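You operate a simulated robot arm through the tools that you are given. There is no shell and no other tool. Be economical: measure what you need, move in short steps, check, and stop when the job is done.

Carry out the task below with a simulated robot arm. There is one attempt and no reset: what you move stays moved.

Task
Put one of the grey rags from the steel cart shelf in the blue tray.

The check looks at the end state, three seconds after you hand in, the way a careful person would. Anything else that was tipped, shoved, dropped, spilled or broken makes it a failure.

Robot
A 6-joint arm with a two-finger parallel gripper on a trunk, on a base that drives. Base frame: it is fixed to the floor where the robot stands at the start and does not move with it; the origin is under the middle of the robot, x ahead of it, y to its left, z up. Lengths are in cm, angles in rad, forces in N, time in s.
Its first joint turns from -2.007 to 2.007 rad. Places, roughly: blue tray [175, 225, 100]. Payload 4.2 kg.
Tool frame: the origin (TCP) lies between the finger pads and is the grasp point; the fingertips stand 2.3 cm ahead of it; z points along the fingers, y is the line along which they close. The gripper opens to 9.4 cm. The fingers are 3.8 cm wide and 1 cm thick; the gripper's body (5.4 by 9.6 cm) begins 3.9 cm behind the TCP.
Orientation is that of the tool frame in the base frame, as a unit quaternion [w, x, y, z]. With the fingers straight down and closing along the base's y, the tool's x points along the base's -x, its y along +y and its z along -z.

Tools
- The arm moves only by the tool step_arm. Its arguments are lists of equal length, an entry for each row: "slide": the shift along the tool's x, y, z in mm, a list of three; "delta_rot": the turn, a rotation vector about the tool's x, y, z in degrees, a list of three; "jaw": the closure in counts, from 0 (fully open) to 255 (shut). In form: {"slide": [[x, y, z], ...], "delta_rot": [[rx, ry, rz], ...], "jaw": [jaw, ...]}. A call has 1 to 8 rows; each row is the pose to reach, as a shift and turn from the pose commanded when the call began, along the tool's axes at that moment. Each row takes 0.2 s and may step no farther than 5 cm and 0.15 rad from the row before; otherwise, or with a gripper value out of range, the whole call is refused. A pose out of reach is approached as far as the arm can. The call stops where the force on the tool passes 40 N (or 10 N more than at its start, if that is more) or the arm is blocked; 0.2 s more then pass. Each finger travels about 10.8 cm/s and halts on what it meets, pressing with about 42 N; the grip force reading is that of the motor and also rises with nothing between the fingers. The clock runs only during rows and for 0.2 s after the last one: add rows that repeat a pose to give the fingers time. It gives the time, the measured TCP pose, the force on the tool (base axes), the opening and the grip force at its end, in the units of the frame above (readings bear some noise), and new pictures: "views" is both (left out), scene, wrist or none.
- Cameras (640 x 400 px; columns grow to the right, rows downward): "scene" is now at [23.36, 15.06, 93.51]; the picture's right is [-0.47, -0.88, 0.00], its down [-0.36, 0.19, -0.92] and it looks along [0.81, -0.43, -0.40] (base axes); focal length 214 px, centre (320, 200). "wrist" rides on the gripper at [8.7, 1.6, -7.5] in the tool frame; the picture's right is [-0.18, 0.98, 0.00], its down [-0.58, -0.11, -0.81] and it looks along [-0.79, -0.15, 0.59] (tool axes); focal length 243 px, centre (320, 200). There is no depth. A picture from a camera that has moved, and an enlarged one, comes with that camera's place and axes in the base frame and with its lens.
- lift_body(by): slides the trunk up (or, below 0, down) by that many cm; the arm and the scene camera ride with it, the base frame stays. It gives what a move gives, with no picture.
- base_move(legs): drives the robot by 1 to 6 legs, each [ahead, turn to the left] in cm and rad, along the robot's own axes; the way and the turn of a leg run together, so that a leg with both is an arc; at most 150 cm and 3.142 rad a leg. The arm and the cameras ride along, it lands a little off, and it stops where it bumps. It gives what a move gives, and a new picture of the scene camera.
- aim_head(pan, tilt): turns the head with the scene camera to pan (to the left, within 1.396 rad either way) and tilt (down, from -0.506 to 1.204), counted from straight ahead of the robot. It gives what a move gives, and a new picture of the scene camera.
- zoom(camera, box): a new picture of the part [left, top, right, bottom] of that camera's present view, enlarged. It takes no simulated time.
- sign_off(): hands the job in; it is judged then, once.

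Go step by step. Nothing tells you exact positions but the pictures and the camera data: compare them with the known pose of the tool, close in by small moves and look again before you grip or let go. The budget is 120 turns and 170 pictures, counting those below and the enlarged ones. Unless the task says otherwise, let go and move clear before handing in, and close with one line.

The tools are called after "Call:" as name(argument=value, ...) on one line, values as JSON. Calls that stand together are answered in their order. step_arm: Moves the arm, as the interface text tells. Its arguments: {"type":"object","properties":{"slide":{"type":"array"},"delta_rot":{"type":"array"},"jaw":{"type":"array"},"views":{"type":"string","enum":["both","scene","wrist","none"]}},"required":["slide","delta_rot","jaw"]} The other tools are called the same way: lift_body (by) slides the trunk up or down; base_move (legs) drives the base; aim_head (pan, tilt) turns the head that bears the scene camera; zoom (camera, box) takes an enlarged picture of a part of a camera's view; sign_off () hands the job in.

At the start:

```text
time: 0.0
eef_pos: [60.29, -0.67, 99.91]
ee_rot: [0.001, 0.0, 1.0, 0.0]
force: [-0.4, 0.3, 0.3]
finger_gap: 9.41
grip_force: 0.0
trunk travel left (down, up): [-27.5, 71.5]
robot x, y, heading: [-0.33, 0.2, -0.003]
head pan, tilt: [-0.492, 0.415]
```

scene: 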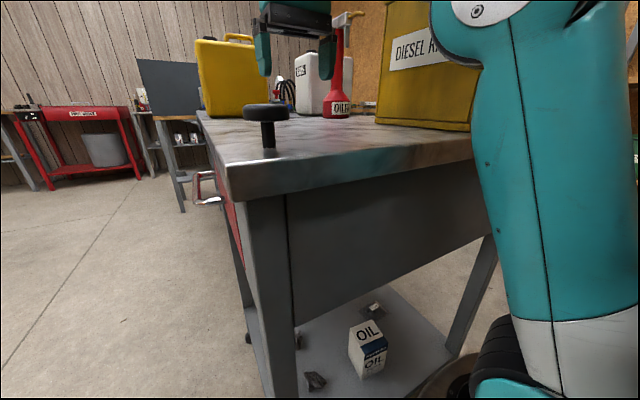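
wrist: 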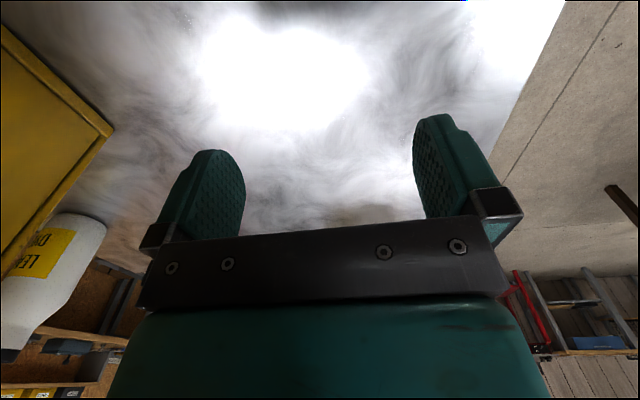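

I see a steel cart ahead with a lower shelf holding an oil carton and some grey crumpled things, probably the rags. First I look closer at the shelf and around toward the blue tray.

Call:
zoom(camera="scene", box=[240, 280, 480, 400])

Call:
aim_head(pan=-0.3, tilt=0.9)

Call:
aim_head(pan=0.8, tilt=0.2)

```text
2.67 times, centred on (360, 340) of scene
camera zoom: at [23.36, 15.06, 93.51], right [-0.47, -0.88, 0.0], down [-0.36, 0.19, -0.92], along [0.81, -0.43, -0.4], focal length 572 px, centre (213, -173)
```

zoom: 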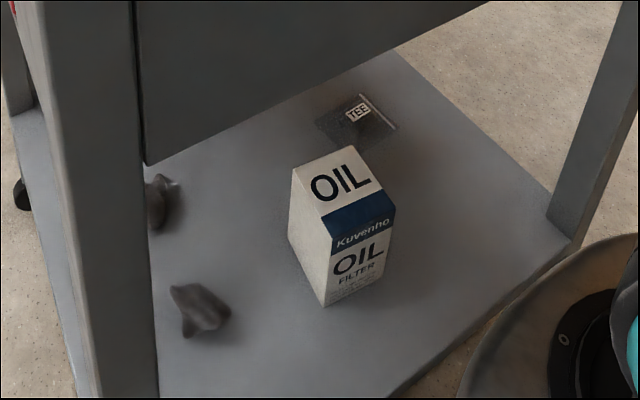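

```text
time: 0.9
eef_pos: [60.49, -0.64, 99.9]
ee_rot: [0.001, 0.0, 1.0, 0.0]
force: [0.0, 0.3, -0.4]
finger_gap: 9.42
grip_force: 0.1
trunk travel left (down, up): [-27.5, 71.5]
robot x, y, heading: [-0.16, 0.24, 0.002]
head pan, tilt: [-0.3, 0.901]
camera scene: at [22.43, 17.19, 89.36], right [-0.3, -0.96, 0.0], down [-0.75, 0.23, -0.62], along [0.59, -0.18, -0.78], focal length 214 px, centre (320, 200)
```

scene: 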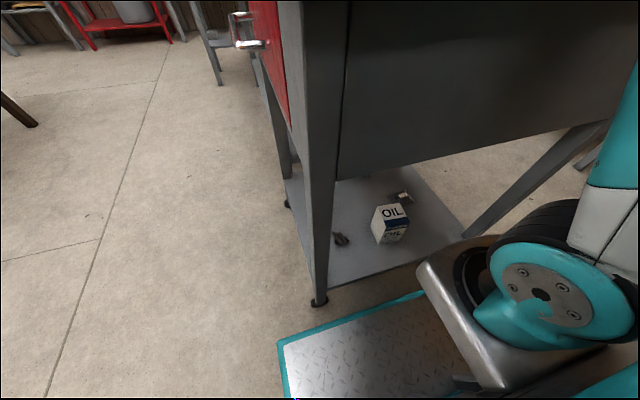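

```text
time: 2.2
eef_pos: [60.27, -0.67, 99.97]
ee_rot: [0.001, 0.0, 1.0, 0.0]
force: [0.4, -0.2, -0.6]
finger_gap: 9.41
grip_force: 0.1
trunk travel left (down, up): [-27.5, 71.5]
robot x, y, heading: [0.25, 0.25, 0.0]
head pan, tilt: [0.799, 0.201]
camera scene: at [21.72, 26.1, 95.5], right [0.72, -0.7, 0.0], down [-0.14, -0.14, -0.98], along [0.68, 0.7, -0.2], focal length 214 px, centre (320, 200)
```

scene: 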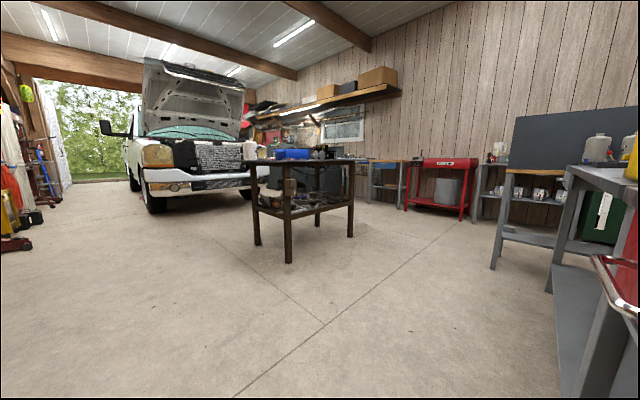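

The rags look to be at about (54, 0) and (66, 0) on the shelf (z≈22.5), about 14 cm inside the near edge of the cart. The drawer bottom is near z=66. I want to back up so the arm can come in from the front, so I check the space behind first and raise the arm.

Call:
lift_body(by=8)

Call:
aim_head(pan=1.39, tilt=0.5)

Call:
aim_head(pan=-1.39, tilt=0.5)

```text
time: 3.4
eef_pos: [60.33, -0.71, 107.91]
ee_rot: [0.001, 0.0, 1.0, 0.0]
force: [-0.1, -0.6, 0.1]
finger_gap: 9.42
grip_force: 0.0
trunk travel left (down, up): [-35.5, 63.5]
robot x, y, heading: [-0.01, -0.17, 0.003]
head pan, tilt: [0.799, 0.201]
```

```text
time: 4.4
eef_pos: [60.32, -0.65, 107.82]
ee_rot: [0.002, -0.001, 1.0, 0.0]
force: [-0.5, 0.2, 0.1]
finger_gap: 9.4
grip_force: 0.0
trunk travel left (down, up): [-35.5, 63.5]
robot x, y, heading: [0.18, 0.09, 0.0]
head pan, tilt: [1.389, 0.499]
camera scene: at [16.87, 28.37, 100.74], right [0.98, -0.18, 0.0], down [-0.09, -0.47, -0.88], along [0.16, 0.86, -0.48], focal length 214 px, centre (320, 200)
```

scene: 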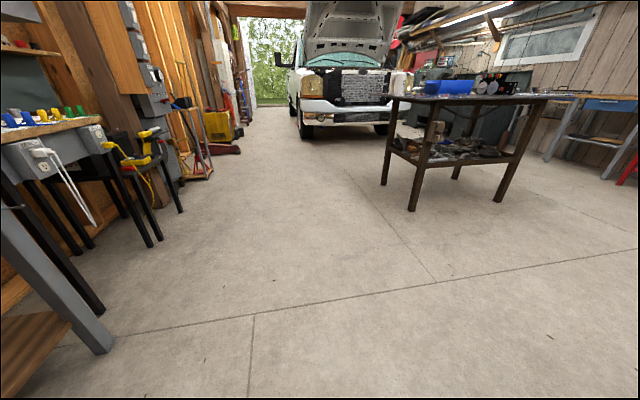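

```text
time: 6.9
eef_pos: [60.42, -0.62, 107.85]
ee_rot: [0.001, 0.0, 1.0, 0.0]
force: [0.9, 0.8, -0.1]
finger_gap: 9.4
grip_force: 0.1
trunk travel left (down, up): [-35.5, 63.5]
robot x, y, heading: [0.11, -0.05, -0.002]
head pan, tilt: [-1.389, 0.499]
camera scene: at [16.86, 10.48, 100.74], right [-0.98, -0.18, 0.0], down [-0.09, 0.47, -0.88], along [0.16, -0.86, -0.48], focal length 214 px, centre (320, 200)
```

scene: 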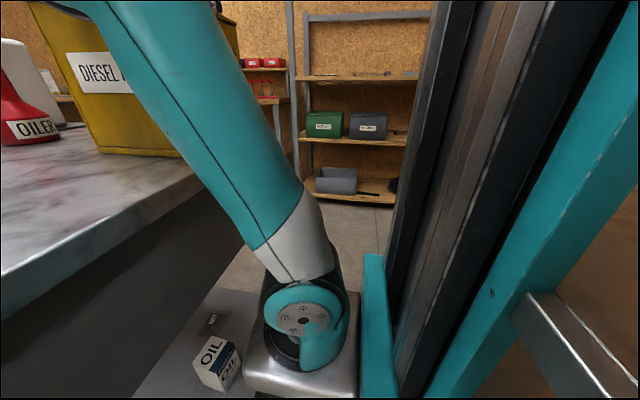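

A bench stands behind at about x=-67 and the robot's rear is near -31, so I back up about 24 cm with the arm raised. I then look at the cart again.

Call:
base_move(legs=[[-24, 0]])

Call:
aim_head(pan=-0.3, tilt=0.6)

```text
time: 8.6
eef_pos: [36.28, -0.47, 108.01]
ee_rot: [0.0, -0.002, 1.0, -0.001]
force: [0.6, 1.1, -0.5]
finger_gap: 9.39
grip_force: 0.0
trunk travel left (down, up): [-35.5, 63.5]
robot x, y, heading: [-23.97, -0.13, 0.003]
head pan, tilt: [-1.389, 0.499]
camera scene: at [-7.17, 10.49, 100.74], right [-0.98, -0.18, 0.0], down [-0.09, 0.47, -0.88], along [0.16, -0.86, -0.48], focal length 214 px, centre (320, 200)
```

scene: 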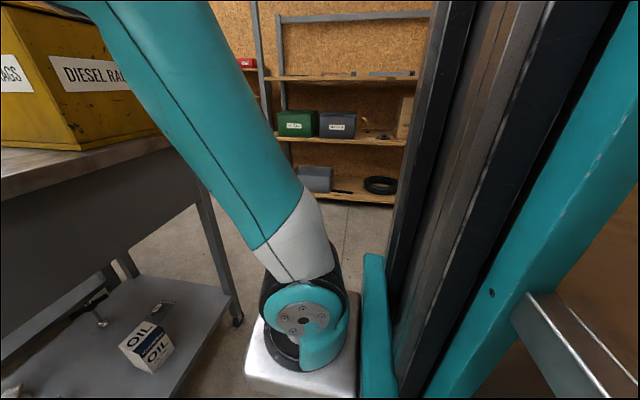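

```text
time: 10.0
eef_pos: [36.21, -0.44, 107.89]
ee_rot: [0.001, -0.001, 1.0, 0.0]
force: [-0.2, -0.1, 0.7]
finger_gap: 9.39
grip_force: 0.0
trunk travel left (down, up): [-35.5, 63.5]
robot x, y, heading: [-24.07, -0.26, -0.003]
head pan, tilt: [-0.3, 0.6]
camera scene: at [-0.38, 16.84, 99.83], right [-0.29, -0.96, 0.0], down [-0.54, 0.17, -0.83], along [0.79, -0.24, -0.56], focal length 214 px, centre (320, 200)
```

scene: 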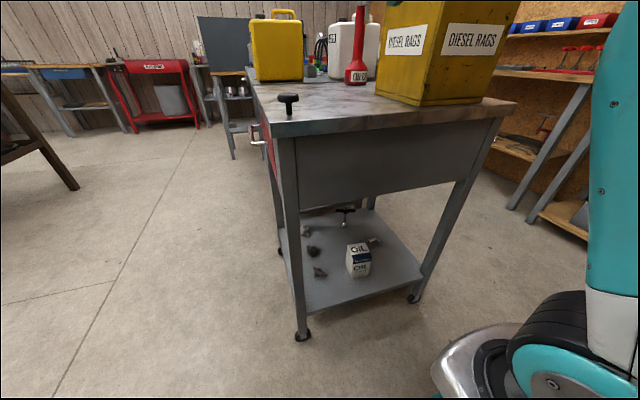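

Call:
zoom(camera="scene", box=[260, 190, 440, 350])

Call:
zoom(camera="scene", box=[285, 215, 365, 295])

```text
2.50 times, centred on (350, 270) of scene
camera zoom: at [-0.38, 16.84, 99.83], right [-0.29, -0.96, 0.0], down [-0.54, 0.17, -0.83], along [0.79, -0.24, -0.56], focal length 536 px, centre (245, 25)
```

zoom: 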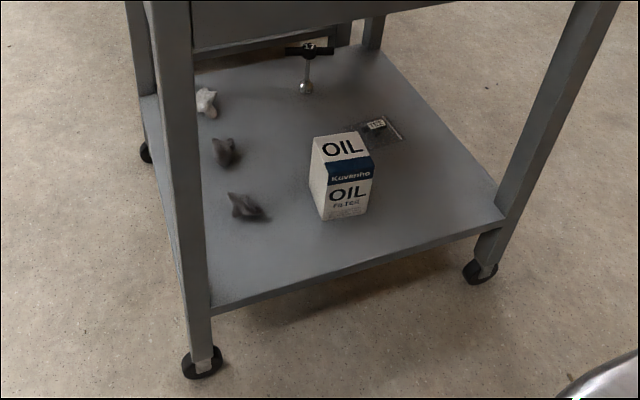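

```text
5.00 times, centred on (325, 255) of scene
camera zoom: at [-0.38, 16.84, 99.83], right [-0.29, -0.96, 0.0], down [-0.54, 0.17, -0.83], along [0.79, -0.24, -0.56], focal length 1072 px, centre (295, -75)
```

zoom: 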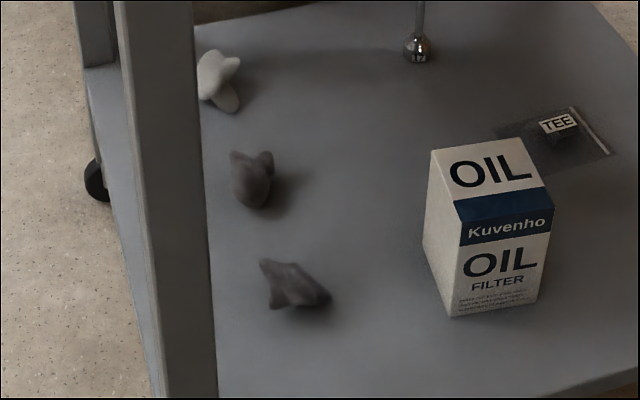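

Two grey rags sit at about (54, 0.5) and (67, 0.7), and a whitish rag is behind them. The near-left leg is at about (40, 9) and the oil box face is at y≈-12. I'll go for the near grey rag, first rolling the wrist 180° so the camera ends up above a forward-tilted gripper.

Call:
step_arm(slide=[[0, 0, 0], [0, 0, 0], [0, 0, 0], [0, 0, 0], [0, 0, 0], [0, 0, 0], [0, 0, 0], [0, 0, 0]], delta_rot=[[0, 0, 8], [0, 0, 16], [0, 0, 24], [0, 0, 32], [0, 0, 40], [0, 0, 48], [0, 0, 56], [0, 0, 64]], jaw=[0, 0, 0, 0, 0, 0, 0, 0], views="none")

Call:
step_arm(slide=[[0, 0, 0], [0, 0, 0], [0, 0, 0], [0, 0, 0], [0, 0, 0], [0, 0, 0], [0, 0, 0], [0, 0, 0]], delta_rot=[[0, 0, 8], [0, 0, 16], [0, 0, 24], [0, 0, 32], [0, 0, 40], [0, 0, 48], [0, 0, 56], [0, 0, 64]], jaw=[0, 0, 0, 0, 0, 0, 0, 0], views="none")

Call:
step_arm(slide=[[0, 0, 0], [0, 0, 0], [0, 0, 0], [0, 0, 0], [0, 0, 0], [0, 0, 0], [0, 0, 0]], delta_rot=[[0, 0, 8], [0, 0, 16], [0, 0, 24], [0, 0, 32], [0, 0, 40], [0, 0, 48], [0, 0, 52]], jaw=[0, 0, 0, 0, 0, 0, 0])

```text
time: 11.8
eef_pos: [36.42, -0.48, 107.94]
ee_rot: [0.001, 0.53, 0.848, 0.0]
force: [-0.7, 0.0, -0.5]
finger_gap: 9.4
grip_force: 0.1
trunk travel left (down, up): [-35.5, 63.5]
robot x, y, heading: [-24.18, 0.35, -0.0]
head pan, tilt: [-0.3, 0.6]
```

```text
time: 13.6
eef_pos: [36.32, -0.5, 107.96]
ee_rot: [0.0, 0.899, 0.439, 0.001]
force: [0.1, -0.3, 0.6]
finger_gap: 9.4
grip_force: 0.1
trunk travel left (down, up): [-35.5, 63.5]
robot x, y, heading: [-23.8, -0.07, 0.004]
head pan, tilt: [-0.3, 0.6]
```

```text
time: 15.2
eef_pos: [35.8, -4.1, 103.68]
ee_rot: [-0.035, 0.999, 0.018, 0.005]
force: [0.6, 0.5, 0.4]
finger_gap: 9.39
grip_force: 0.1
out of reach, approached as far as the arm can: row 5, 6, 7
trunk travel left (down, up): [-35.5, 63.5]
robot x, y, heading: [-23.92, 0.18, 0.004]
head pan, tilt: [-0.3, 0.6]
camera scene: at [-0.38, 16.85, 99.83], right [-0.29, -0.96, 0.0], down [-0.54, 0.17, -0.83], along [0.79, -0.24, -0.56], focal length 214 px, centre (320, 200)
camera wrist: at [44.36, -5.88, 111.11], right [-0.15, -0.99, -0.07], down [-0.59, 0.03, 0.81], along [-0.79, 0.16, -0.59], focal length 243 px, centre (320, 200)
```

scene: 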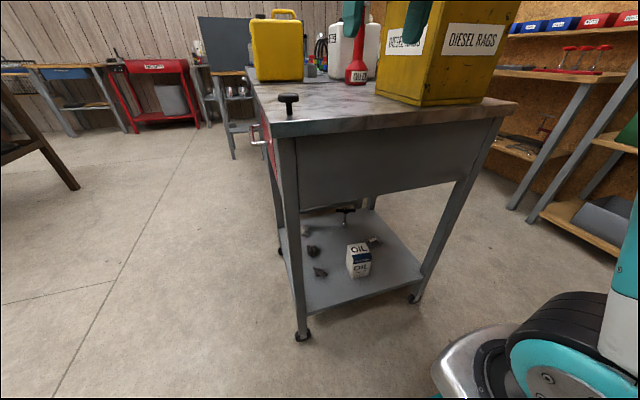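
wrist: 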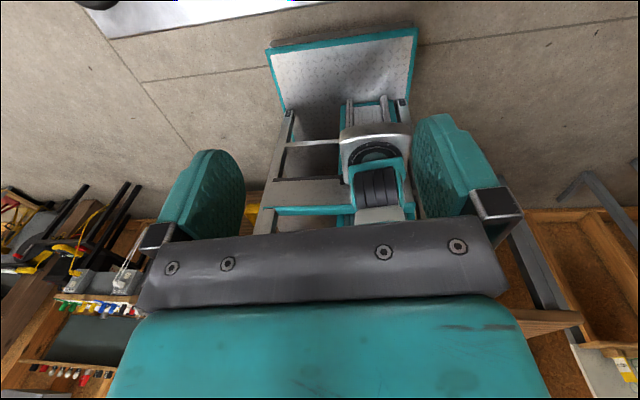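

Turning that way hit a wrist joint limit near 164°. I go back and roll the other way, which should have more room.

Call:
step_arm(slide=[[0, 0, 0], [0, 0, 0], [0, 0, 0], [0, 0, 0], [0, 0, 0], [0, 0, 0], [0, 0, 0], [0, 0, 0]], delta_rot=[[0, 0, -4], [0, 0, -12], [0, 0, -20], [0, 0, -28], [0, 0, -36], [0, 0, -44], [0, 0, -52], [0, 0, -60]], jaw=[0, 0, 0, 0, 0, 0, 0, 0], views="none")

Call:
step_arm(slide=[[0, 0, 0], [0, 0, 0], [0, 0, 0], [0, 0, 0], [0, 0, 0], [0, 0, 0], [0, 0, 0], [0, 0, 0]], delta_rot=[[0, 0, -8], [0, 0, -16], [0, 0, -24], [0, 0, -32], [0, 0, -40], [0, 0, -48], [0, 0, -56], [0, 0, -64]], jaw=[0, 0, 0, 0, 0, 0, 0, 0], views="none")

Call:
step_arm(slide=[[0, 0, 0], [0, 0, 0], [0, 0, 0], [0, 0, 0], [0, 0, 0], [0, 0, 0], [0, 0, 0], [0, 0, 0]], delta_rot=[[0, 0, -8], [0, 0, -16], [0, 0, -24], [0, 0, -32], [0, 0, -40], [0, 0, -48], [0, 0, -56], [0, 0, -64]], jaw=[0, 0, 0, 0, 0, 0, 0, 0], views="none")

Call:
step_arm(slide=[[0, 0, 0], [0, 0, 0], [0, 0, 0], [0, 0, 0], [0, 0, 0], [0, 0, 0], [0, 0, 0], [0, 0, 0]], delta_rot=[[0, 0, -8], [0, 0, -16], [0, 0, -24], [0, 0, -32], [0, 0, -40], [0, 0, -48], [0, 0, -56], [0, 0, -64]], jaw=[0, 0, 0, 0, 0, 0, 0, 0], views="none")

Call:
step_arm(slide=[[0, 0, 0], [0, 0, 0], [0, 0, 0], [0, 0, 0], [0, 0, 0], [0, 0, 0], [0, 0, 0], [0, 0, 0]], delta_rot=[[0, 0, -8], [0, 0, -16], [0, 0, -24], [0, 0, -32], [0, 0, -40], [0, 0, -48], [0, 0, -56], [0, 0, -64]], jaw=[0, 0, 0, 0, 0, 0, 0, 0], views="none")

```text
time: 17.0
eef_pos: [35.92, -4.32, 103.56]
ee_rot: [-0.028, 0.855, 0.517, 0.022]
force: [-0.1, -0.7, -0.2]
finger_gap: 9.4
grip_force: 0.0
trunk travel left (down, up): [-35.5, 63.5]
robot x, y, heading: [-24.03, -0.29, 0.003]
head pan, tilt: [-0.3, 0.6]
```

```text
time: 18.8
eef_pos: [35.97, -4.26, 103.52]
ee_rot: [-0.011, 0.452, 0.892, 0.033]
force: [0.1, 0.0, 0.1]
finger_gap: 9.4
grip_force: 0.0
trunk travel left (down, up): [-35.5, 63.5]
robot x, y, heading: [-24.05, 0.13, 0.007]
head pan, tilt: [-0.3, 0.6]
```

```text
time: 20.6
eef_pos: [35.88, -4.18, 103.6]
ee_rot: [0.007, -0.089, 0.995, 0.035]
force: [0.0, 0.0, -0.9]
finger_gap: 9.4
grip_force: 0.0
trunk travel left (down, up): [-35.5, 63.5]
robot x, y, heading: [-23.53, 0.18, 0.006]
head pan, tilt: [-0.3, 0.6]
```

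```text
time: 22.4
eef_pos: [36.05, -4.32, 103.52]
ee_rot: [0.025, -0.603, 0.797, 0.025]
force: [-0.5, -0.1, -0.4]
finger_gap: 9.41
grip_force: 0.2
trunk travel left (down, up): [-35.5, 63.5]
robot x, y, heading: [-23.81, -0.16, -0.002]
head pan, tilt: [-0.3, 0.6]
```

```text
time: 24.2
eef_pos: [35.97, -4.21, 103.56]
ee_rot: [-0.034, 0.934, -0.356, -0.009]
force: [0.1, 0.3, 0.2]
finger_gap: 9.42
grip_force: 0.2
trunk travel left (down, up): [-35.5, 63.5]
robot x, y, heading: [-24.27, -0.13, 0.002]
head pan, tilt: [-0.3, 0.6]
```

The negative direction works so far. I finish the remaining 42°.

Call:
step_arm(slide=[[0, 0, 0], [0, 0, 0], [0, 0, 0], [0, 0, 0], [0, 0, 0], [0, 0, 0]], delta_rot=[[0, 0, -8], [0, 0, -16], [0, 0, -24], [0, 0, -32], [0, 0, -39], [0, 0, -42]], jaw=[0, 0, 0, 0, 0, 0])

```text
time: 25.6
eef_pos: [35.79, -2.53, 104.0]
ee_rot: [-0.012, 1.0, -0.005, 0.007]
force: [1.1, -0.6, 0.5]
finger_gap: 9.41
grip_force: 0.1
out of reach, approached as far as the arm can: row 4, 5, 6
trunk travel left (down, up): [-35.5, 63.5]
robot x, y, heading: [-23.82, -0.08, 0.011]
head pan, tilt: [-0.3, 0.6]
camera scene: at [-0.38, 16.84, 99.83], right [-0.29, -0.96, 0.0], down [-0.54, 0.17, -0.83], along [0.79, -0.24, -0.56], focal length 214 px, centre (320, 200)
camera wrist: at [44.21, -4.35, 111.52], right [-0.19, -0.98, -0.03], down [-0.59, 0.09, 0.8], along [-0.78, 0.17, -0.6], focal length 243 px, centre (320, 200)
```

scene: 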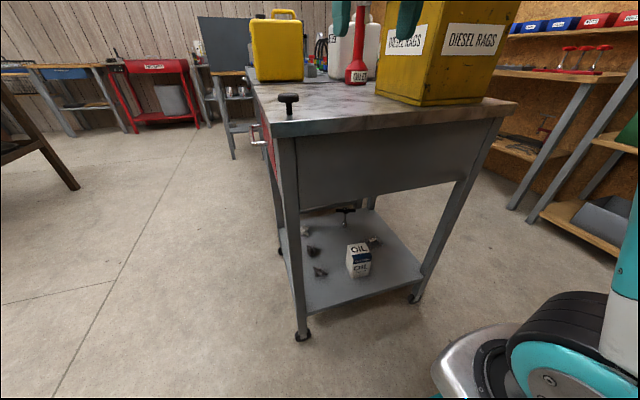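
wrist: 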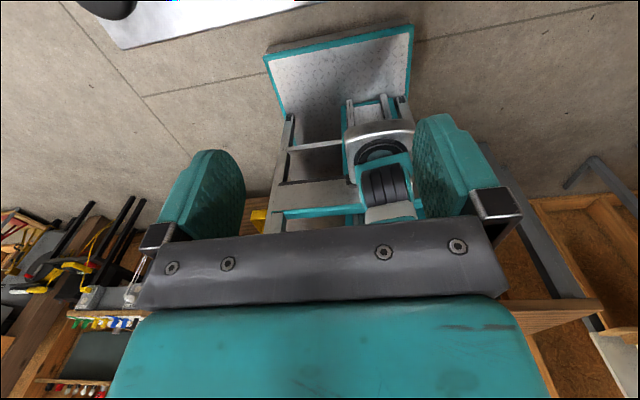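

Both directions stop near ±162°, so I return to the original roll and use a moderate forward tilt (~30°), which keeps the camera clear of the shelf.

Call:
step_arm(slide=[[0, 0, 0], [0, 0, 0], [0, 0, 0], [0, 0, 0], [0, 0, 0], [0, 0, 0], [0, 0, 0], [0, 0, 0]], delta_rot=[[0, 0, 4], [0, 0, 12], [0, 0, 20], [0, 0, 28], [0, 0, 36], [0, 0, 44], [0, 0, 52], [0, 0, 60]], jaw=[0, 0, 0, 0, 0, 0, 0, 0], views="none")

Call:
step_arm(slide=[[0, 0, 0], [0, 0, 0], [0, 0, 0], [0, 0, 0], [0, 0, 0], [0, 0, 0], [0, 0, 0], [0, 0, 0]], delta_rot=[[0, 0, 8], [0, 0, 16], [0, 0, 24], [0, 0, 32], [0, 0, 40], [0, 0, 48], [0, 0, 56], [0, 0, 64]], jaw=[0, 0, 0, 0, 0, 0, 0, 0], views="none")

Call:
step_arm(slide=[[0, 0, 0], [0, 0, 0], [0, 0, 0], [0, 0, 0], [0, 0, 0], [0, 0, 0], [0, 0, 0]], delta_rot=[[0, 0, 8], [0, 0, 16], [0, 0, 24], [0, 0, 32], [0, 0, 40], [0, 0, 48], [0, 0, 56]], jaw=[0, 0, 0, 0, 0, 0, 0])

```text
time: 27.4
eef_pos: [35.76, -2.54, 104.02]
ee_rot: [-0.033, 0.865, -0.5, -0.013]
force: [-0.4, -0.1, 0.1]
finger_gap: 9.39
grip_force: 0.1
out of reach, approached as far as the arm can: row 1
trunk travel left (down, up): [-35.5, 63.5]
robot x, y, heading: [-23.62, -0.11, 0.004]
head pan, tilt: [-0.3, 0.6]
```

```text
time: 29.2
eef_pos: [35.77, -2.5, 104.09]
ee_rot: [0.021, -0.469, 0.883, 0.028]
force: [-0.3, -0.1, 0.0]
finger_gap: 9.37
grip_force: 0.2
trunk travel left (down, up): [-35.5, 63.5]
robot x, y, heading: [-24.26, -0.33, 0.001]
head pan, tilt: [-0.3, 0.6]
```

```text
time: 30.8
eef_pos: [35.69, -2.43, 104.11]
ee_rot: [0.004, 0.0, 0.999, 0.034]
force: [-0.3, -0.4, 0.6]
finger_gap: 9.41
grip_force: 0.0
trunk travel left (down, up): [-35.5, 63.5]
robot x, y, heading: [-23.73, 0.04, 0.004]
head pan, tilt: [-0.3, 0.6]
camera scene: at [-0.38, 16.84, 99.83], right [-0.29, -0.96, 0.0], down [-0.54, 0.17, -0.83], along [0.79, -0.24, -0.56], focal length 214 px, centre (320, 200)
camera wrist: at [26.88, -1.28, 111.5], right [0.18, 0.98, 0.07], down [0.57, -0.17, 0.8], along [0.8, -0.11, -0.59], focal length 243 px, centre (320, 200)
```

scene: 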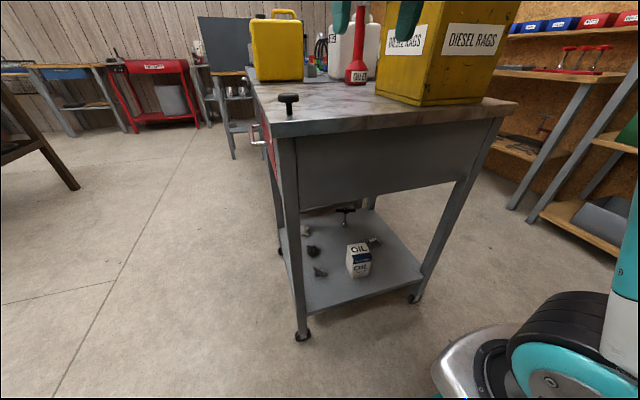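
wrist: 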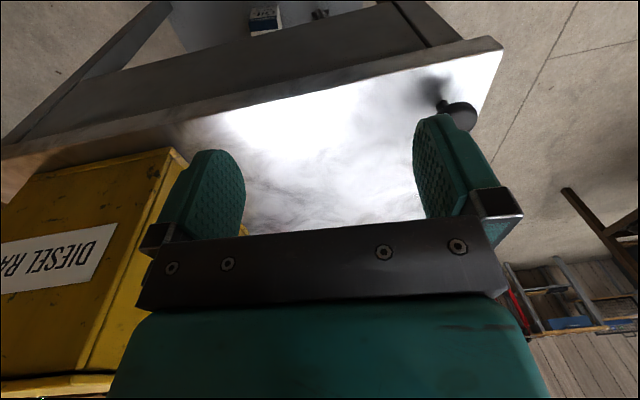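

Back to the original roll with a 4° sideways tilt. I level it, retract to x≈25 (in front of the cart edge at x≈39), and lower the trunk fully.

Call:
step_arm(slide=[[30, 0, 0], [70, 0, 0], [105, 0, 0]], delta_rot=[[3.9, 0, 0], [3.9, 0, 0], [3.9, 0, 0]], jaw=[0, 0, 0], views="scene")

Call:
lift_body(by=-34)

Call:
aim_head(pan=-0.3, tilt=0.3)

```text
time: 31.6
eef_pos: [25.33, -2.63, 104.05]
ee_rot: [0.004, -0.001, 1.0, 0.001]
force: [0.9, 0.1, 0.4]
finger_gap: 9.41
grip_force: 0.0
trunk travel left (down, up): [-35.5, 63.5]
robot x, y, heading: [-23.69, -0.38, 0.006]
head pan, tilt: [-0.3, 0.6]
camera scene: at [-0.37, 16.85, 99.83], right [-0.29, -0.96, 0.0], down [-0.54, 0.17, -0.82], along [0.79, -0.24, -0.57], focal length 214 px, centre (320, 200)
```

scene: 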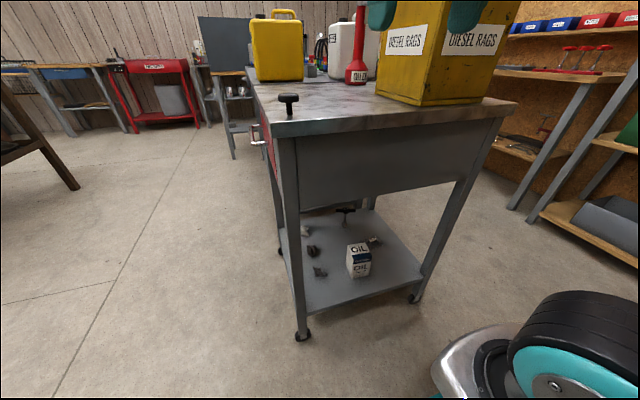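

```text
time: 34.9
eef_pos: [25.1, -2.72, 70.12]
ee_rot: [0.004, -0.001, 1.0, 0.0]
force: [0.4, 0.0, -0.1]
finger_gap: 9.4
grip_force: 0.0
trunk travel left (down, up): [-1.5, 97.5]
robot x, y, heading: [-23.89, 0.18, -0.0]
head pan, tilt: [-0.3, 0.6]
```

```text
time: 35.7
eef_pos: [25.29, -2.67, 70.17]
ee_rot: [0.005, -0.001, 1.0, 0.001]
force: [0.3, 0.8, 0.5]
finger_gap: 9.4
grip_force: 0.0
trunk travel left (down, up): [-1.5, 97.5]
robot x, y, heading: [-24.15, 0.11, 0.007]
head pan, tilt: [-0.3, 0.3]
camera scene: at [0.09, 16.7, 68.57], right [-0.29, -0.96, 0.0], down [-0.28, 0.09, -0.95], along [0.91, -0.28, -0.3], focal length 214 px, centre (320, 200)
```

scene: 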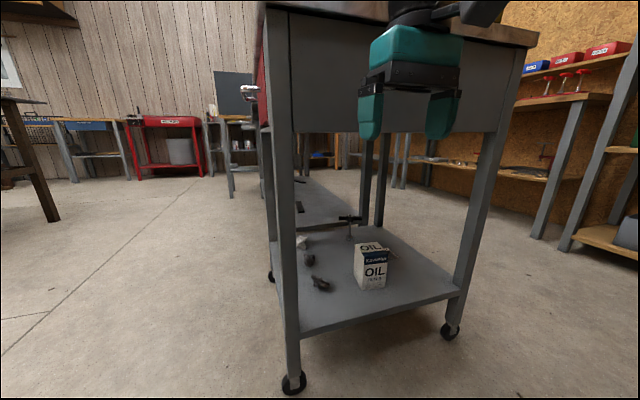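

The shelf is well in view. I lower the gripper in front of the cart to z≈35, then look.

Call:
step_arm(slide=[[0, 0, 45], [0, 0, 90], [0, 0, 135], [0, 0, 180], [0, 0, 225], [0, 0, 270], [0, 0, 315], [0, 0, 350]], delta_rot=[[0, 0, 0], [0, 0, 0], [0, 0, 0], [0, 0, 0], [0, 0, 0], [0, 0, 0], [0, 0, 0], [0, 0, 0]], jaw=[0, 0, 0, 0, 0, 0, 0, 0], views="scene")

```text
time: 37.5
eef_pos: [25.53, -2.51, 35.02]
ee_rot: [0.005, -0.001, 1.0, 0.001]
force: [-0.5, -0.2, -0.3]
finger_gap: 9.39
grip_force: 0.1
trunk travel left (down, up): [-1.5, 97.5]
robot x, y, heading: [-24.41, -0.05, -0.0]
head pan, tilt: [-0.3, 0.3]
camera scene: at [0.09, 16.7, 68.59], right [-0.29, -0.96, 0.0], down [-0.28, 0.09, -0.96], along [0.91, -0.28, -0.3], focal length 214 px, centre (320, 200)
```

scene: 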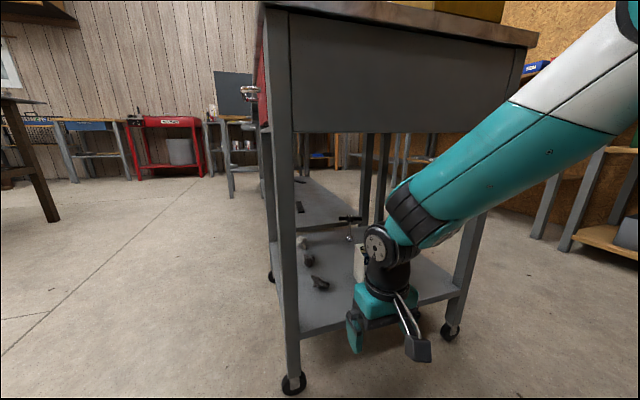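

The arm is clear, and the wrist camera is a physical stub on the robot side. I tilt 25° forward and look through both cameras.

Call:
step_arm(slide=[[0, 0, 0], [0, 0, 0], [0, 0, 0], [0, 0, 0]], delta_rot=[[0, -8.3, 0], [0, -16.6, 0], [0, -25, 0], [0, -25, 0]], jaw=[0, 0, 0, 0])

```text
time: 38.5
eef_pos: [29.08, -1.25, 36.83]
ee_rot: [0.221, 0.0, 0.975, 0.001]
force: [0.0, -0.3, 0.5]
finger_gap: 9.41
grip_force: 0.1
out of reach, approached as far as the arm can: row 2, 3, 4
trunk travel left (down, up): [-1.5, 97.5]
robot x, y, heading: [-24.03, 0.49, -0.003]
head pan, tilt: [-0.3, 0.3]
camera scene: at [0.09, 16.7, 68.58], right [-0.29, -0.96, 0.0], down [-0.28, 0.09, -0.96], along [0.91, -0.28, -0.3], focal length 214 px, centre (320, 200)
camera wrist: at [17.86, 0.4, 39.68], right [0.16, 0.98, 0.08], down [0.18, -0.11, 0.98], along [0.97, -0.15, -0.19], focal length 243 px, centre (320, 200)
```

scene: 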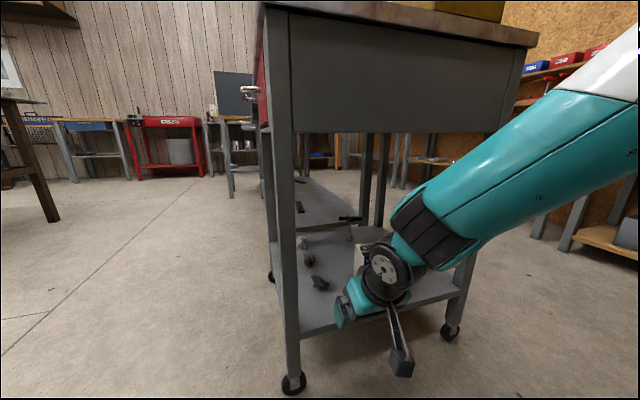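
wrist: 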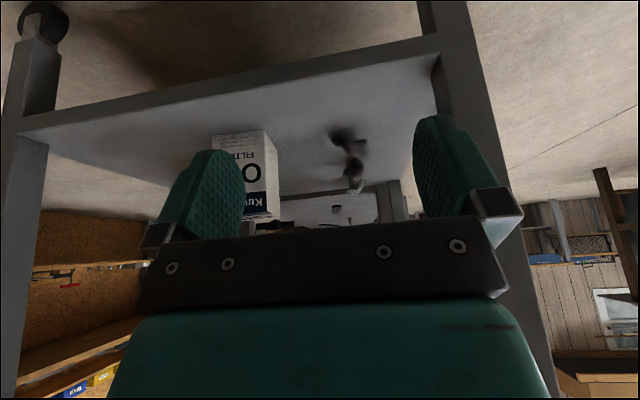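

The gripper is tilted 25° and aligned between the left leg and the oil box. I move it forward over the shelf to about x=47, z=34.

Call:
step_arm(slide=[[-33, 0, 20], [-66, 0, 40], [-100, 0, 61], [-132, 0, 80], [-151, 0, 102]], delta_rot=[[0, 0, 0], [0, 0, 0], [0, 0, 0], [0, 0, 0], [0, 0, 0]], jaw=[0, 0, 0, 0, 0])

```text
time: 39.7
eef_pos: [46.79, -1.4, 34.19]
ee_rot: [0.222, -0.001, 0.975, 0.001]
force: [0.8, -0.2, 0.4]
finger_gap: 9.41
grip_force: 0.1
trunk travel left (down, up): [-1.5, 97.5]
robot x, y, heading: [-24.0, -0.23, 0.003]
head pan, tilt: [-0.3, 0.3]
camera scene: at [0.09, 16.7, 68.58], right [-0.29, -0.96, 0.0], down [-0.28, 0.09, -0.96], along [0.91, -0.28, -0.3], focal length 214 px, centre (320, 200)
camera wrist: at [35.71, 0.4, 37.02], right [0.16, 0.98, 0.08], down [0.18, -0.11, 0.98], along [0.97, -0.15, -0.19], focal length 243 px, centre (320, 200)
```

scene: 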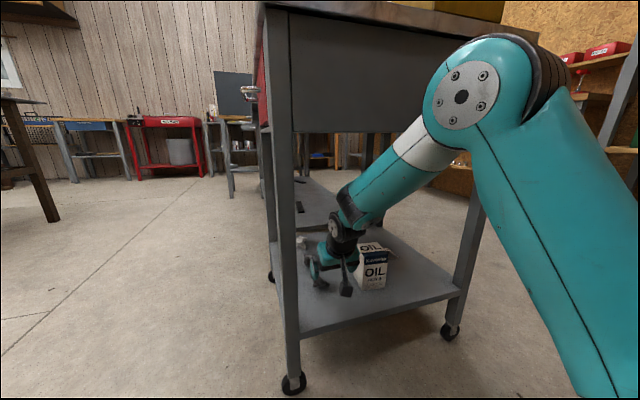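
wrist: 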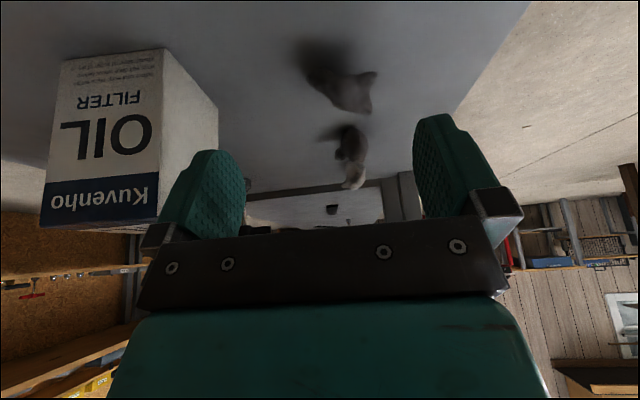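

The wrist view puts the near rag at about (53.8, 0.4), which agrees with the earlier estimate. I move to just above it along the tool axis.

Call:
step_arm(slide=[[-14, 18, 30], [-28, 18, 60]], delta_rot=[[0, 0, 0], [0, 0, 0]], jaw=[0, 0])

```text
time: 40.3
eef_pos: [52.07, 0.5, 29.81]
ee_rot: [0.221, 0.0, 0.975, 0.001]
force: [-0.2, 0.2, -0.6]
finger_gap: 9.4
grip_force: 0.0
trunk travel left (down, up): [-1.5, 97.5]
robot x, y, heading: [-24.02, 0.02, 0.005]
head pan, tilt: [-0.3, 0.3]
camera scene: at [0.09, 16.7, 68.59], right [-0.29, -0.96, 0.0], down [-0.28, 0.09, -0.96], along [0.91, -0.28, -0.3], focal length 214 px, centre (320, 200)
camera wrist: at [40.89, 2.19, 32.68], right [0.17, 0.98, 0.08], down [0.18, -0.11, 0.98], along [0.97, -0.15, -0.19], focal length 243 px, centre (320, 200)
```

scene: 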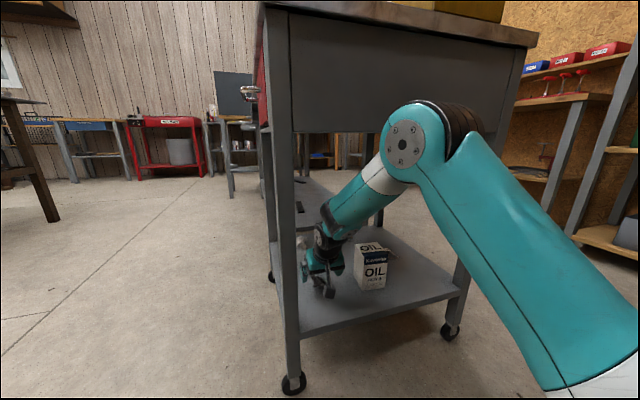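
wrist: 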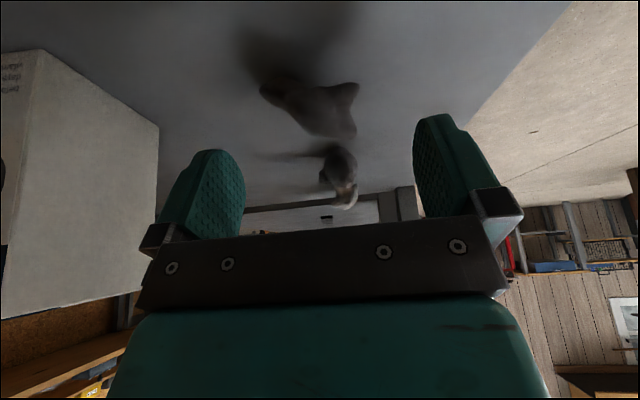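

The rag is about 6 cm wide and centred between the fingers near (54, 0.3). I descend along the tool axis.

Call:
step_arm(slide=[[0, -2, 23], [0, -2, 44]], delta_rot=[[0, 0, 0], [0, 0, 0]], jaw=[0, 0])

```text
time: 40.9
eef_pos: [53.96, 0.4, 25.87]
ee_rot: [0.221, 0.0, 0.975, 0.001]
force: [-0.3, -0.4, 0.4]
finger_gap: 9.4
grip_force: 0.1
trunk travel left (down, up): [-1.5, 97.5]
robot x, y, heading: [-23.85, 0.0, -0.001]
head pan, tilt: [-0.3, 0.3]
camera scene: at [0.09, 16.7, 68.58], right [-0.29, -0.96, 0.0], down [-0.28, 0.09, -0.96], along [0.91, -0.28, -0.3], focal length 214 px, centre (320, 200)
camera wrist: at [42.75, 2.05, 28.74], right [0.16, 0.98, 0.08], down [0.18, -0.11, 0.98], along [0.97, -0.15, -0.19], focal length 243 px, centre (320, 200)
```

scene: 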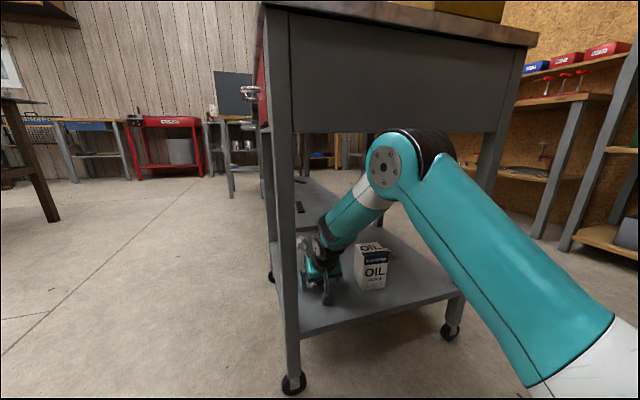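
wrist: 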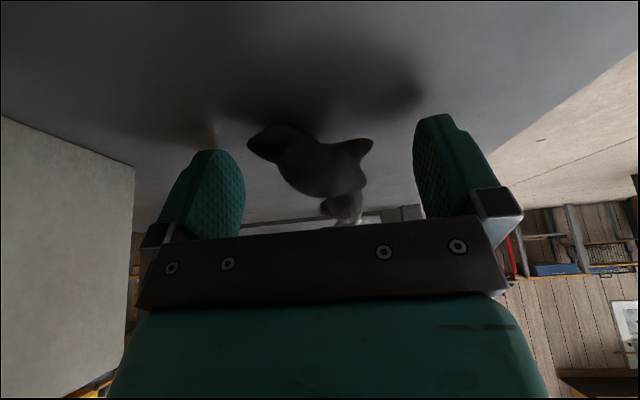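

The rag sits between the pads around the grasp point. I close the gripper.

Call:
step_arm(slide=[[0, 0, 2], [0, 0, 2], [0, 0, 2], [0, 0, 2], [0, 0, 2]], delta_rot=[[0, 0, 0], [0, 0, 0], [0, 0, 0], [0, 0, 0], [0, 0, 0]], jaw=[120, 255, 255, 255, 255])

```text
time: 42.1
eef_pos: [54.02, 0.28, 25.57]
ee_rot: [0.221, 0.0, 0.975, 0.001]
force: [1.0, 0.7, 5.1]
finger_gap: 5.16
grip_force: 42.0
trunk travel left (down, up): [-1.5, 97.5]
robot x, y, heading: [-23.98, -0.13, 0.002]
head pan, tilt: [-0.3, 0.3]
camera scene: at [0.09, 16.7, 68.59], right [-0.29, -0.96, 0.0], down [-0.28, 0.09, -0.96], along [0.91, -0.28, -0.3], focal length 214 px, centre (320, 200)
camera wrist: at [42.84, 2.05, 28.55], right [0.16, 0.98, 0.08], down [0.18, -0.11, 0.98], along [0.97, -0.15, -0.19], focal length 243 px, centre (320, 200)
```

scene: 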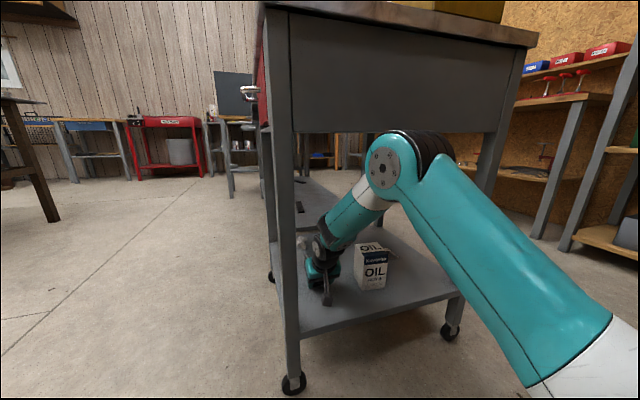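
wrist: 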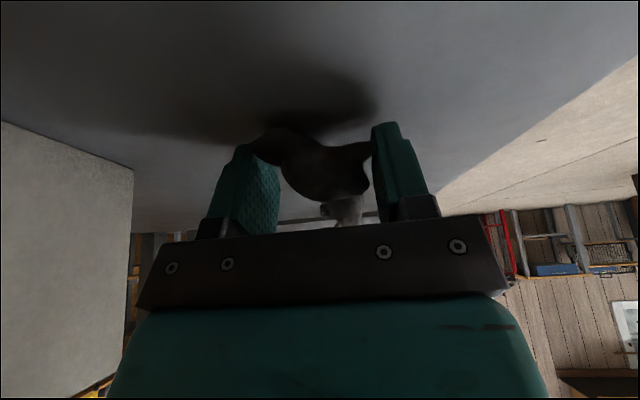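

The rag is held at 5.2 cm, near the fingertips. I lift it back along the tool axis and check.

Call:
step_arm(slide=[[0, 0, -15], [0, 0, -30], [0, 0, -46]], delta_rot=[[0, 0, 0], [0, 0, 0], [0, 0, 0]], jaw=[255, 255, 255])

```text
time: 42.9
eef_pos: [51.91, 0.4, 29.61]
ee_rot: [0.221, 0.0, 0.975, 0.0]
force: [-0.4, 0.0, 0.3]
finger_gap: 5.15
grip_force: 42.0
trunk travel left (down, up): [-1.5, 97.5]
robot x, y, heading: [-24.11, 0.16, 0.005]
head pan, tilt: [-0.3, 0.3]
camera scene: at [0.1, 16.7, 68.57], right [-0.29, -0.96, 0.0], down [-0.28, 0.09, -0.96], along [0.91, -0.28, -0.3], focal length 214 px, centre (320, 200)
camera wrist: at [40.8, 2.1, 32.65], right [0.17, 0.98, 0.08], down [0.18, -0.11, 0.98], along [0.97, -0.15, -0.19], focal length 243 px, centre (320, 200)
```

scene: 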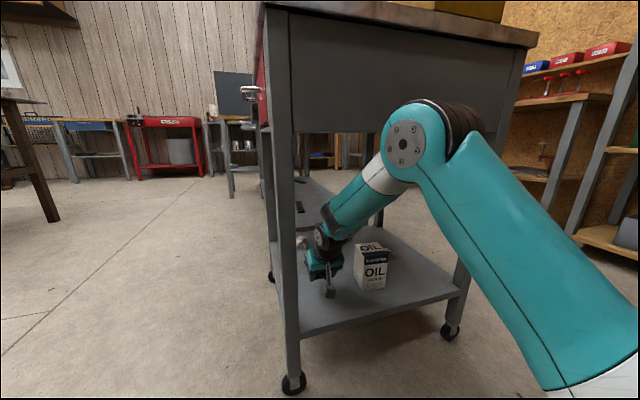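
wrist: 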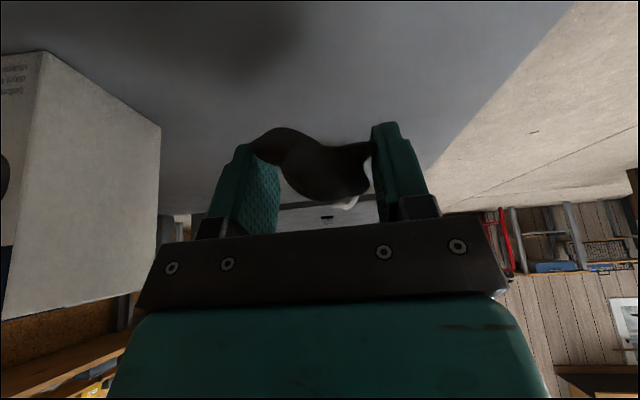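

The rag is held securely. I retrace the path out of the cart in reverse.

Call:
step_arm(slide=[[14, -9, -30], [28, -18, -60]], delta_rot=[[0, 0, 0], [0, 0, 0]], jaw=[255, 255], views="none")

Call:
step_arm(slide=[[19, 0, -22], [51, 0, -41], [85, 0, -62], [118, 0, -82], [138, 0, -94]], delta_rot=[[0, 0, 0], [0, 0, 0], [0, 0, 0], [0, 0, 0], [0, 0, 0]], jaw=[255, 255, 255, 255, 255])

```text
time: 43.5
eef_pos: [46.75, -1.38, 33.98]
ee_rot: [0.22, -0.001, 0.976, 0.001]
force: [-0.3, 0.7, -1.0]
finger_gap: 5.17
grip_force: 42.5
trunk travel left (down, up): [-1.5, 97.5]
robot x, y, heading: [-24.11, -0.15, 0.007]
head pan, tilt: [-0.3, 0.3]
```

```text
time: 44.7
eef_pos: [30.18, -1.3, 36.4]
ee_rot: [0.221, -0.001, 0.975, 0.001]
force: [-0.9, -0.6, -0.3]
finger_gap: 5.14
grip_force: 41.6
trunk travel left (down, up): [-1.5, 97.5]
robot x, y, heading: [-23.93, 0.11, 0.006]
head pan, tilt: [-0.3, 0.3]
camera scene: at [0.1, 16.7, 68.58], right [-0.29, -0.96, 0.0], down [-0.28, 0.09, -0.96], along [0.91, -0.28, -0.3], focal length 214 px, centre (320, 200)
camera wrist: at [19.08, 0.4, 39.36], right [0.17, 0.98, 0.08], down [0.18, -0.11, 0.98], along [0.97, -0.15, -0.19], focal length 243 px, centre (320, 200)
```

scene: 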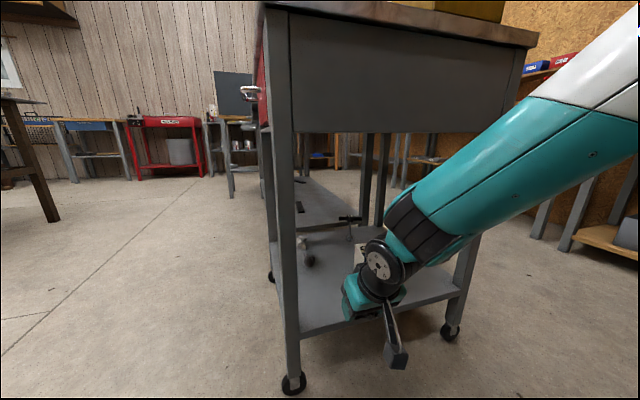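
wrist: 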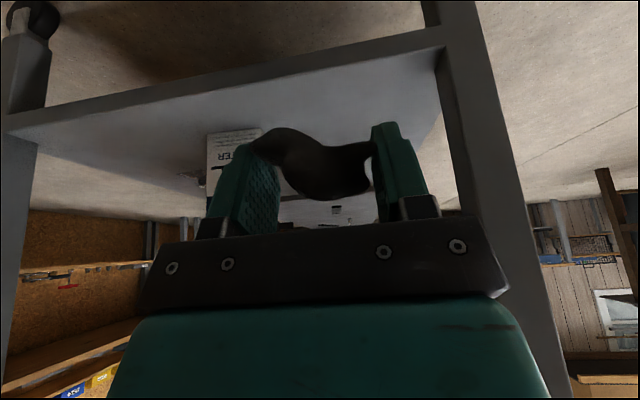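

Clear of the shelf with the rag held. I straighten the tool, then raise the trunk.

Call:
step_arm(slide=[[14, 0, -7], [28, 0, -14], [42, 0, -20], [42, 0, -20]], delta_rot=[[0, 8.3, 0], [0, 16.6, 0], [0, 25, 0], [0, 25, 0]], jaw=[255, 255, 255, 255], views="none")

Call:
lift_body(by=80)

Call:
aim_head(pan=0.85, tilt=0.45)

```text
time: 45.7
eef_pos: [25.61, -1.39, 36.41]
ee_rot: [0.003, -0.001, 1.0, 0.0]
force: [0.0, -0.4, -0.3]
finger_gap: 5.14
grip_force: 42.3
trunk travel left (down, up): [-1.5, 97.5]
robot x, y, heading: [-24.29, -0.13, 0.004]
head pan, tilt: [-0.3, 0.3]
```

```text
refused: 80 is not a number from -40 to 40
```

```text
time: 47.1
eef_pos: [25.67, -1.45, 36.42]
ee_rot: [0.005, -0.001, 1.0, 0.001]
force: [-0.2, -0.1, -0.5]
finger_gap: 5.14
grip_force: 41.7
trunk travel left (down, up): [-1.5, 97.5]
robot x, y, heading: [-23.97, 0.01, 0.004]
head pan, tilt: [0.85, 0.45]
camera scene: at [-2.78, 26.35, 67.19], right [0.75, -0.66, 0.0], down [-0.29, -0.33, -0.9], along [0.59, 0.68, -0.44], focal length 214 px, centre (320, 200)
```

scene: 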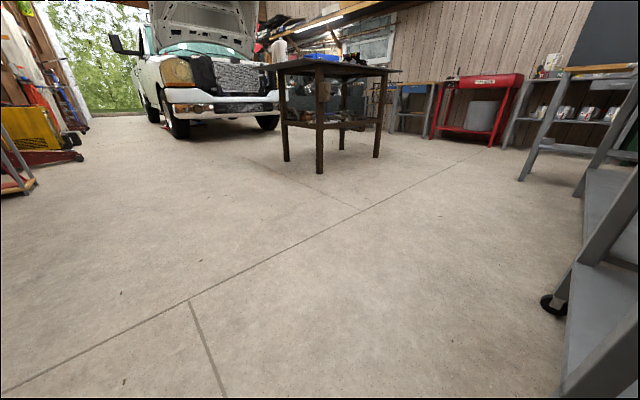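

The trunk moves at most 40 per call, so I raise it in two calls and look at the table and tray from above.

Call:
lift_body(by=40)

Call:
lift_body(by=40)

Call:
aim_head(pan=0.85, tilt=0.3)

Call:
zoom(camera="scene", box=[200, 90, 420, 230])

```text
time: 50.9
eef_pos: [25.66, -1.5, 76.49]
ee_rot: [0.003, -0.001, 1.0, 0.001]
force: [-0.2, 1.1, -0.8]
finger_gap: 5.1
grip_force: 41.9
trunk travel left (down, up): [-41.5, 57.5]
robot x, y, heading: [-23.93, 0.05, 0.007]
head pan, tilt: [0.85, 0.45]
```

```text
time: 54.7
eef_pos: [25.72, -1.42, 116.41]
ee_rot: [0.004, -0.001, 1.0, 0.001]
force: [0.2, -0.3, -0.2]
finger_gap: 5.1
grip_force: 42.1
trunk travel left (down, up): [-81.5, 17.5]
robot x, y, heading: [-24.69, 0.22, 0.004]
head pan, tilt: [0.85, 0.45]
```

```text
time: 55.4
eef_pos: [25.57, -1.38, 116.55]
ee_rot: [0.003, -0.001, 1.0, 0.002]
force: [0.1, 0.0, -0.6]
finger_gap: 5.12
grip_force: 41.8
trunk travel left (down, up): [-81.5, 17.5]
robot x, y, heading: [-23.99, 0.08, 0.003]
head pan, tilt: [0.85, 0.3]
camera scene: at [-2.69, 26.46, 148.58], right [0.75, -0.66, 0.0], down [-0.19, -0.22, -0.96], along [0.63, 0.72, -0.3], focal length 214 px, centre (320, 200)
```

scene: 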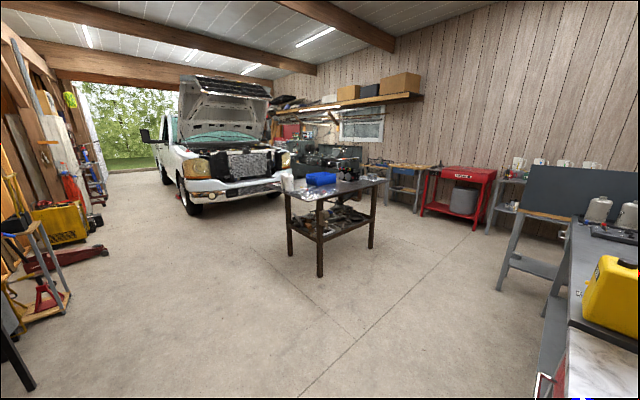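

```text
2.86 times, centred on (310, 160) of scene
camera zoom: at [-2.69, 26.46, 148.58], right [0.75, -0.66, 0.0], down [-0.19, -0.22, -0.96], along [0.63, 0.72, -0.3], focal length 613 px, centre (349, 314)
```

zoom: 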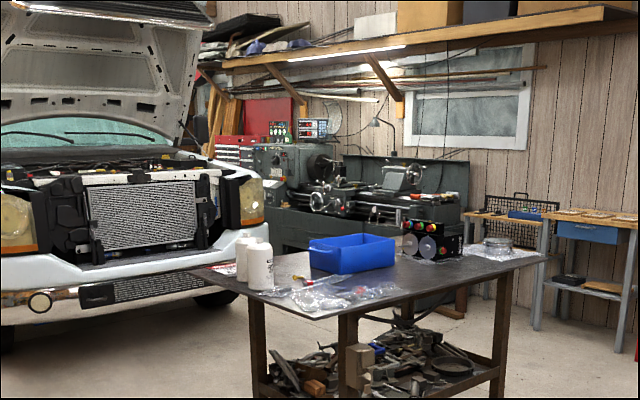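

The blue tray is on the dark table (top z≈92, about x 107–231, y 165–249), with the tray toward its far (+y) side. The side facing the truck gives the best reach. I drive out to the left first and then check.

Call:
lift_body(by=15)

Call:
base_move(legs=[[10, 0], [0, 1.408], [150, 0], [120, 0]])

```text
time: 57.2
eef_pos: [25.61, -1.4, 131.45]
ee_rot: [0.005, 0.0, 1.0, 0.001]
force: [0.6, -0.1, 0.5]
finger_gap: 5.09
grip_force: 42.0
trunk travel left (down, up): [-96.5, 2.5]
robot x, y, heading: [-24.24, -0.18, 0.006]
head pan, tilt: [0.85, 0.3]
```

```text
time: 74.4
eef_pos: [45.08, 313.66, 131.51]
ee_rot: [0.002, -0.637, 0.771, 0.003]
force: [-0.6, -0.1, 0.3]
finger_gap: 5.01
grip_force: 42.7
trunk travel left (down, up): [-96.5, 2.5]
robot x, y, heading: [34.65, 265.06, 1.383]
head pan, tilt: [0.85, 0.3]
camera scene: at [12.36, 290.99, 163.58], right [0.79, 0.62, 0.0], down [0.18, -0.23, -0.96], along [-0.59, 0.75, -0.3], focal length 214 px, centre (320, 200)
```

scene: 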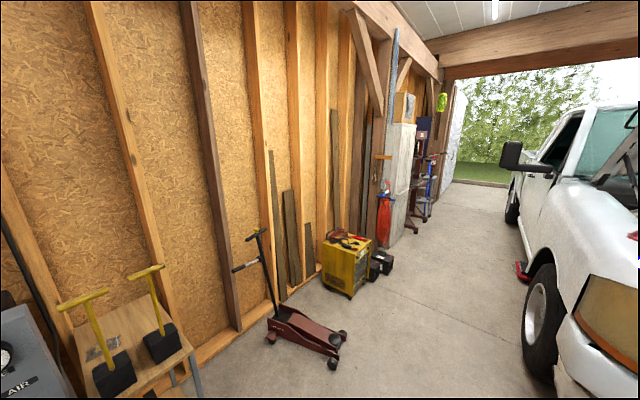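

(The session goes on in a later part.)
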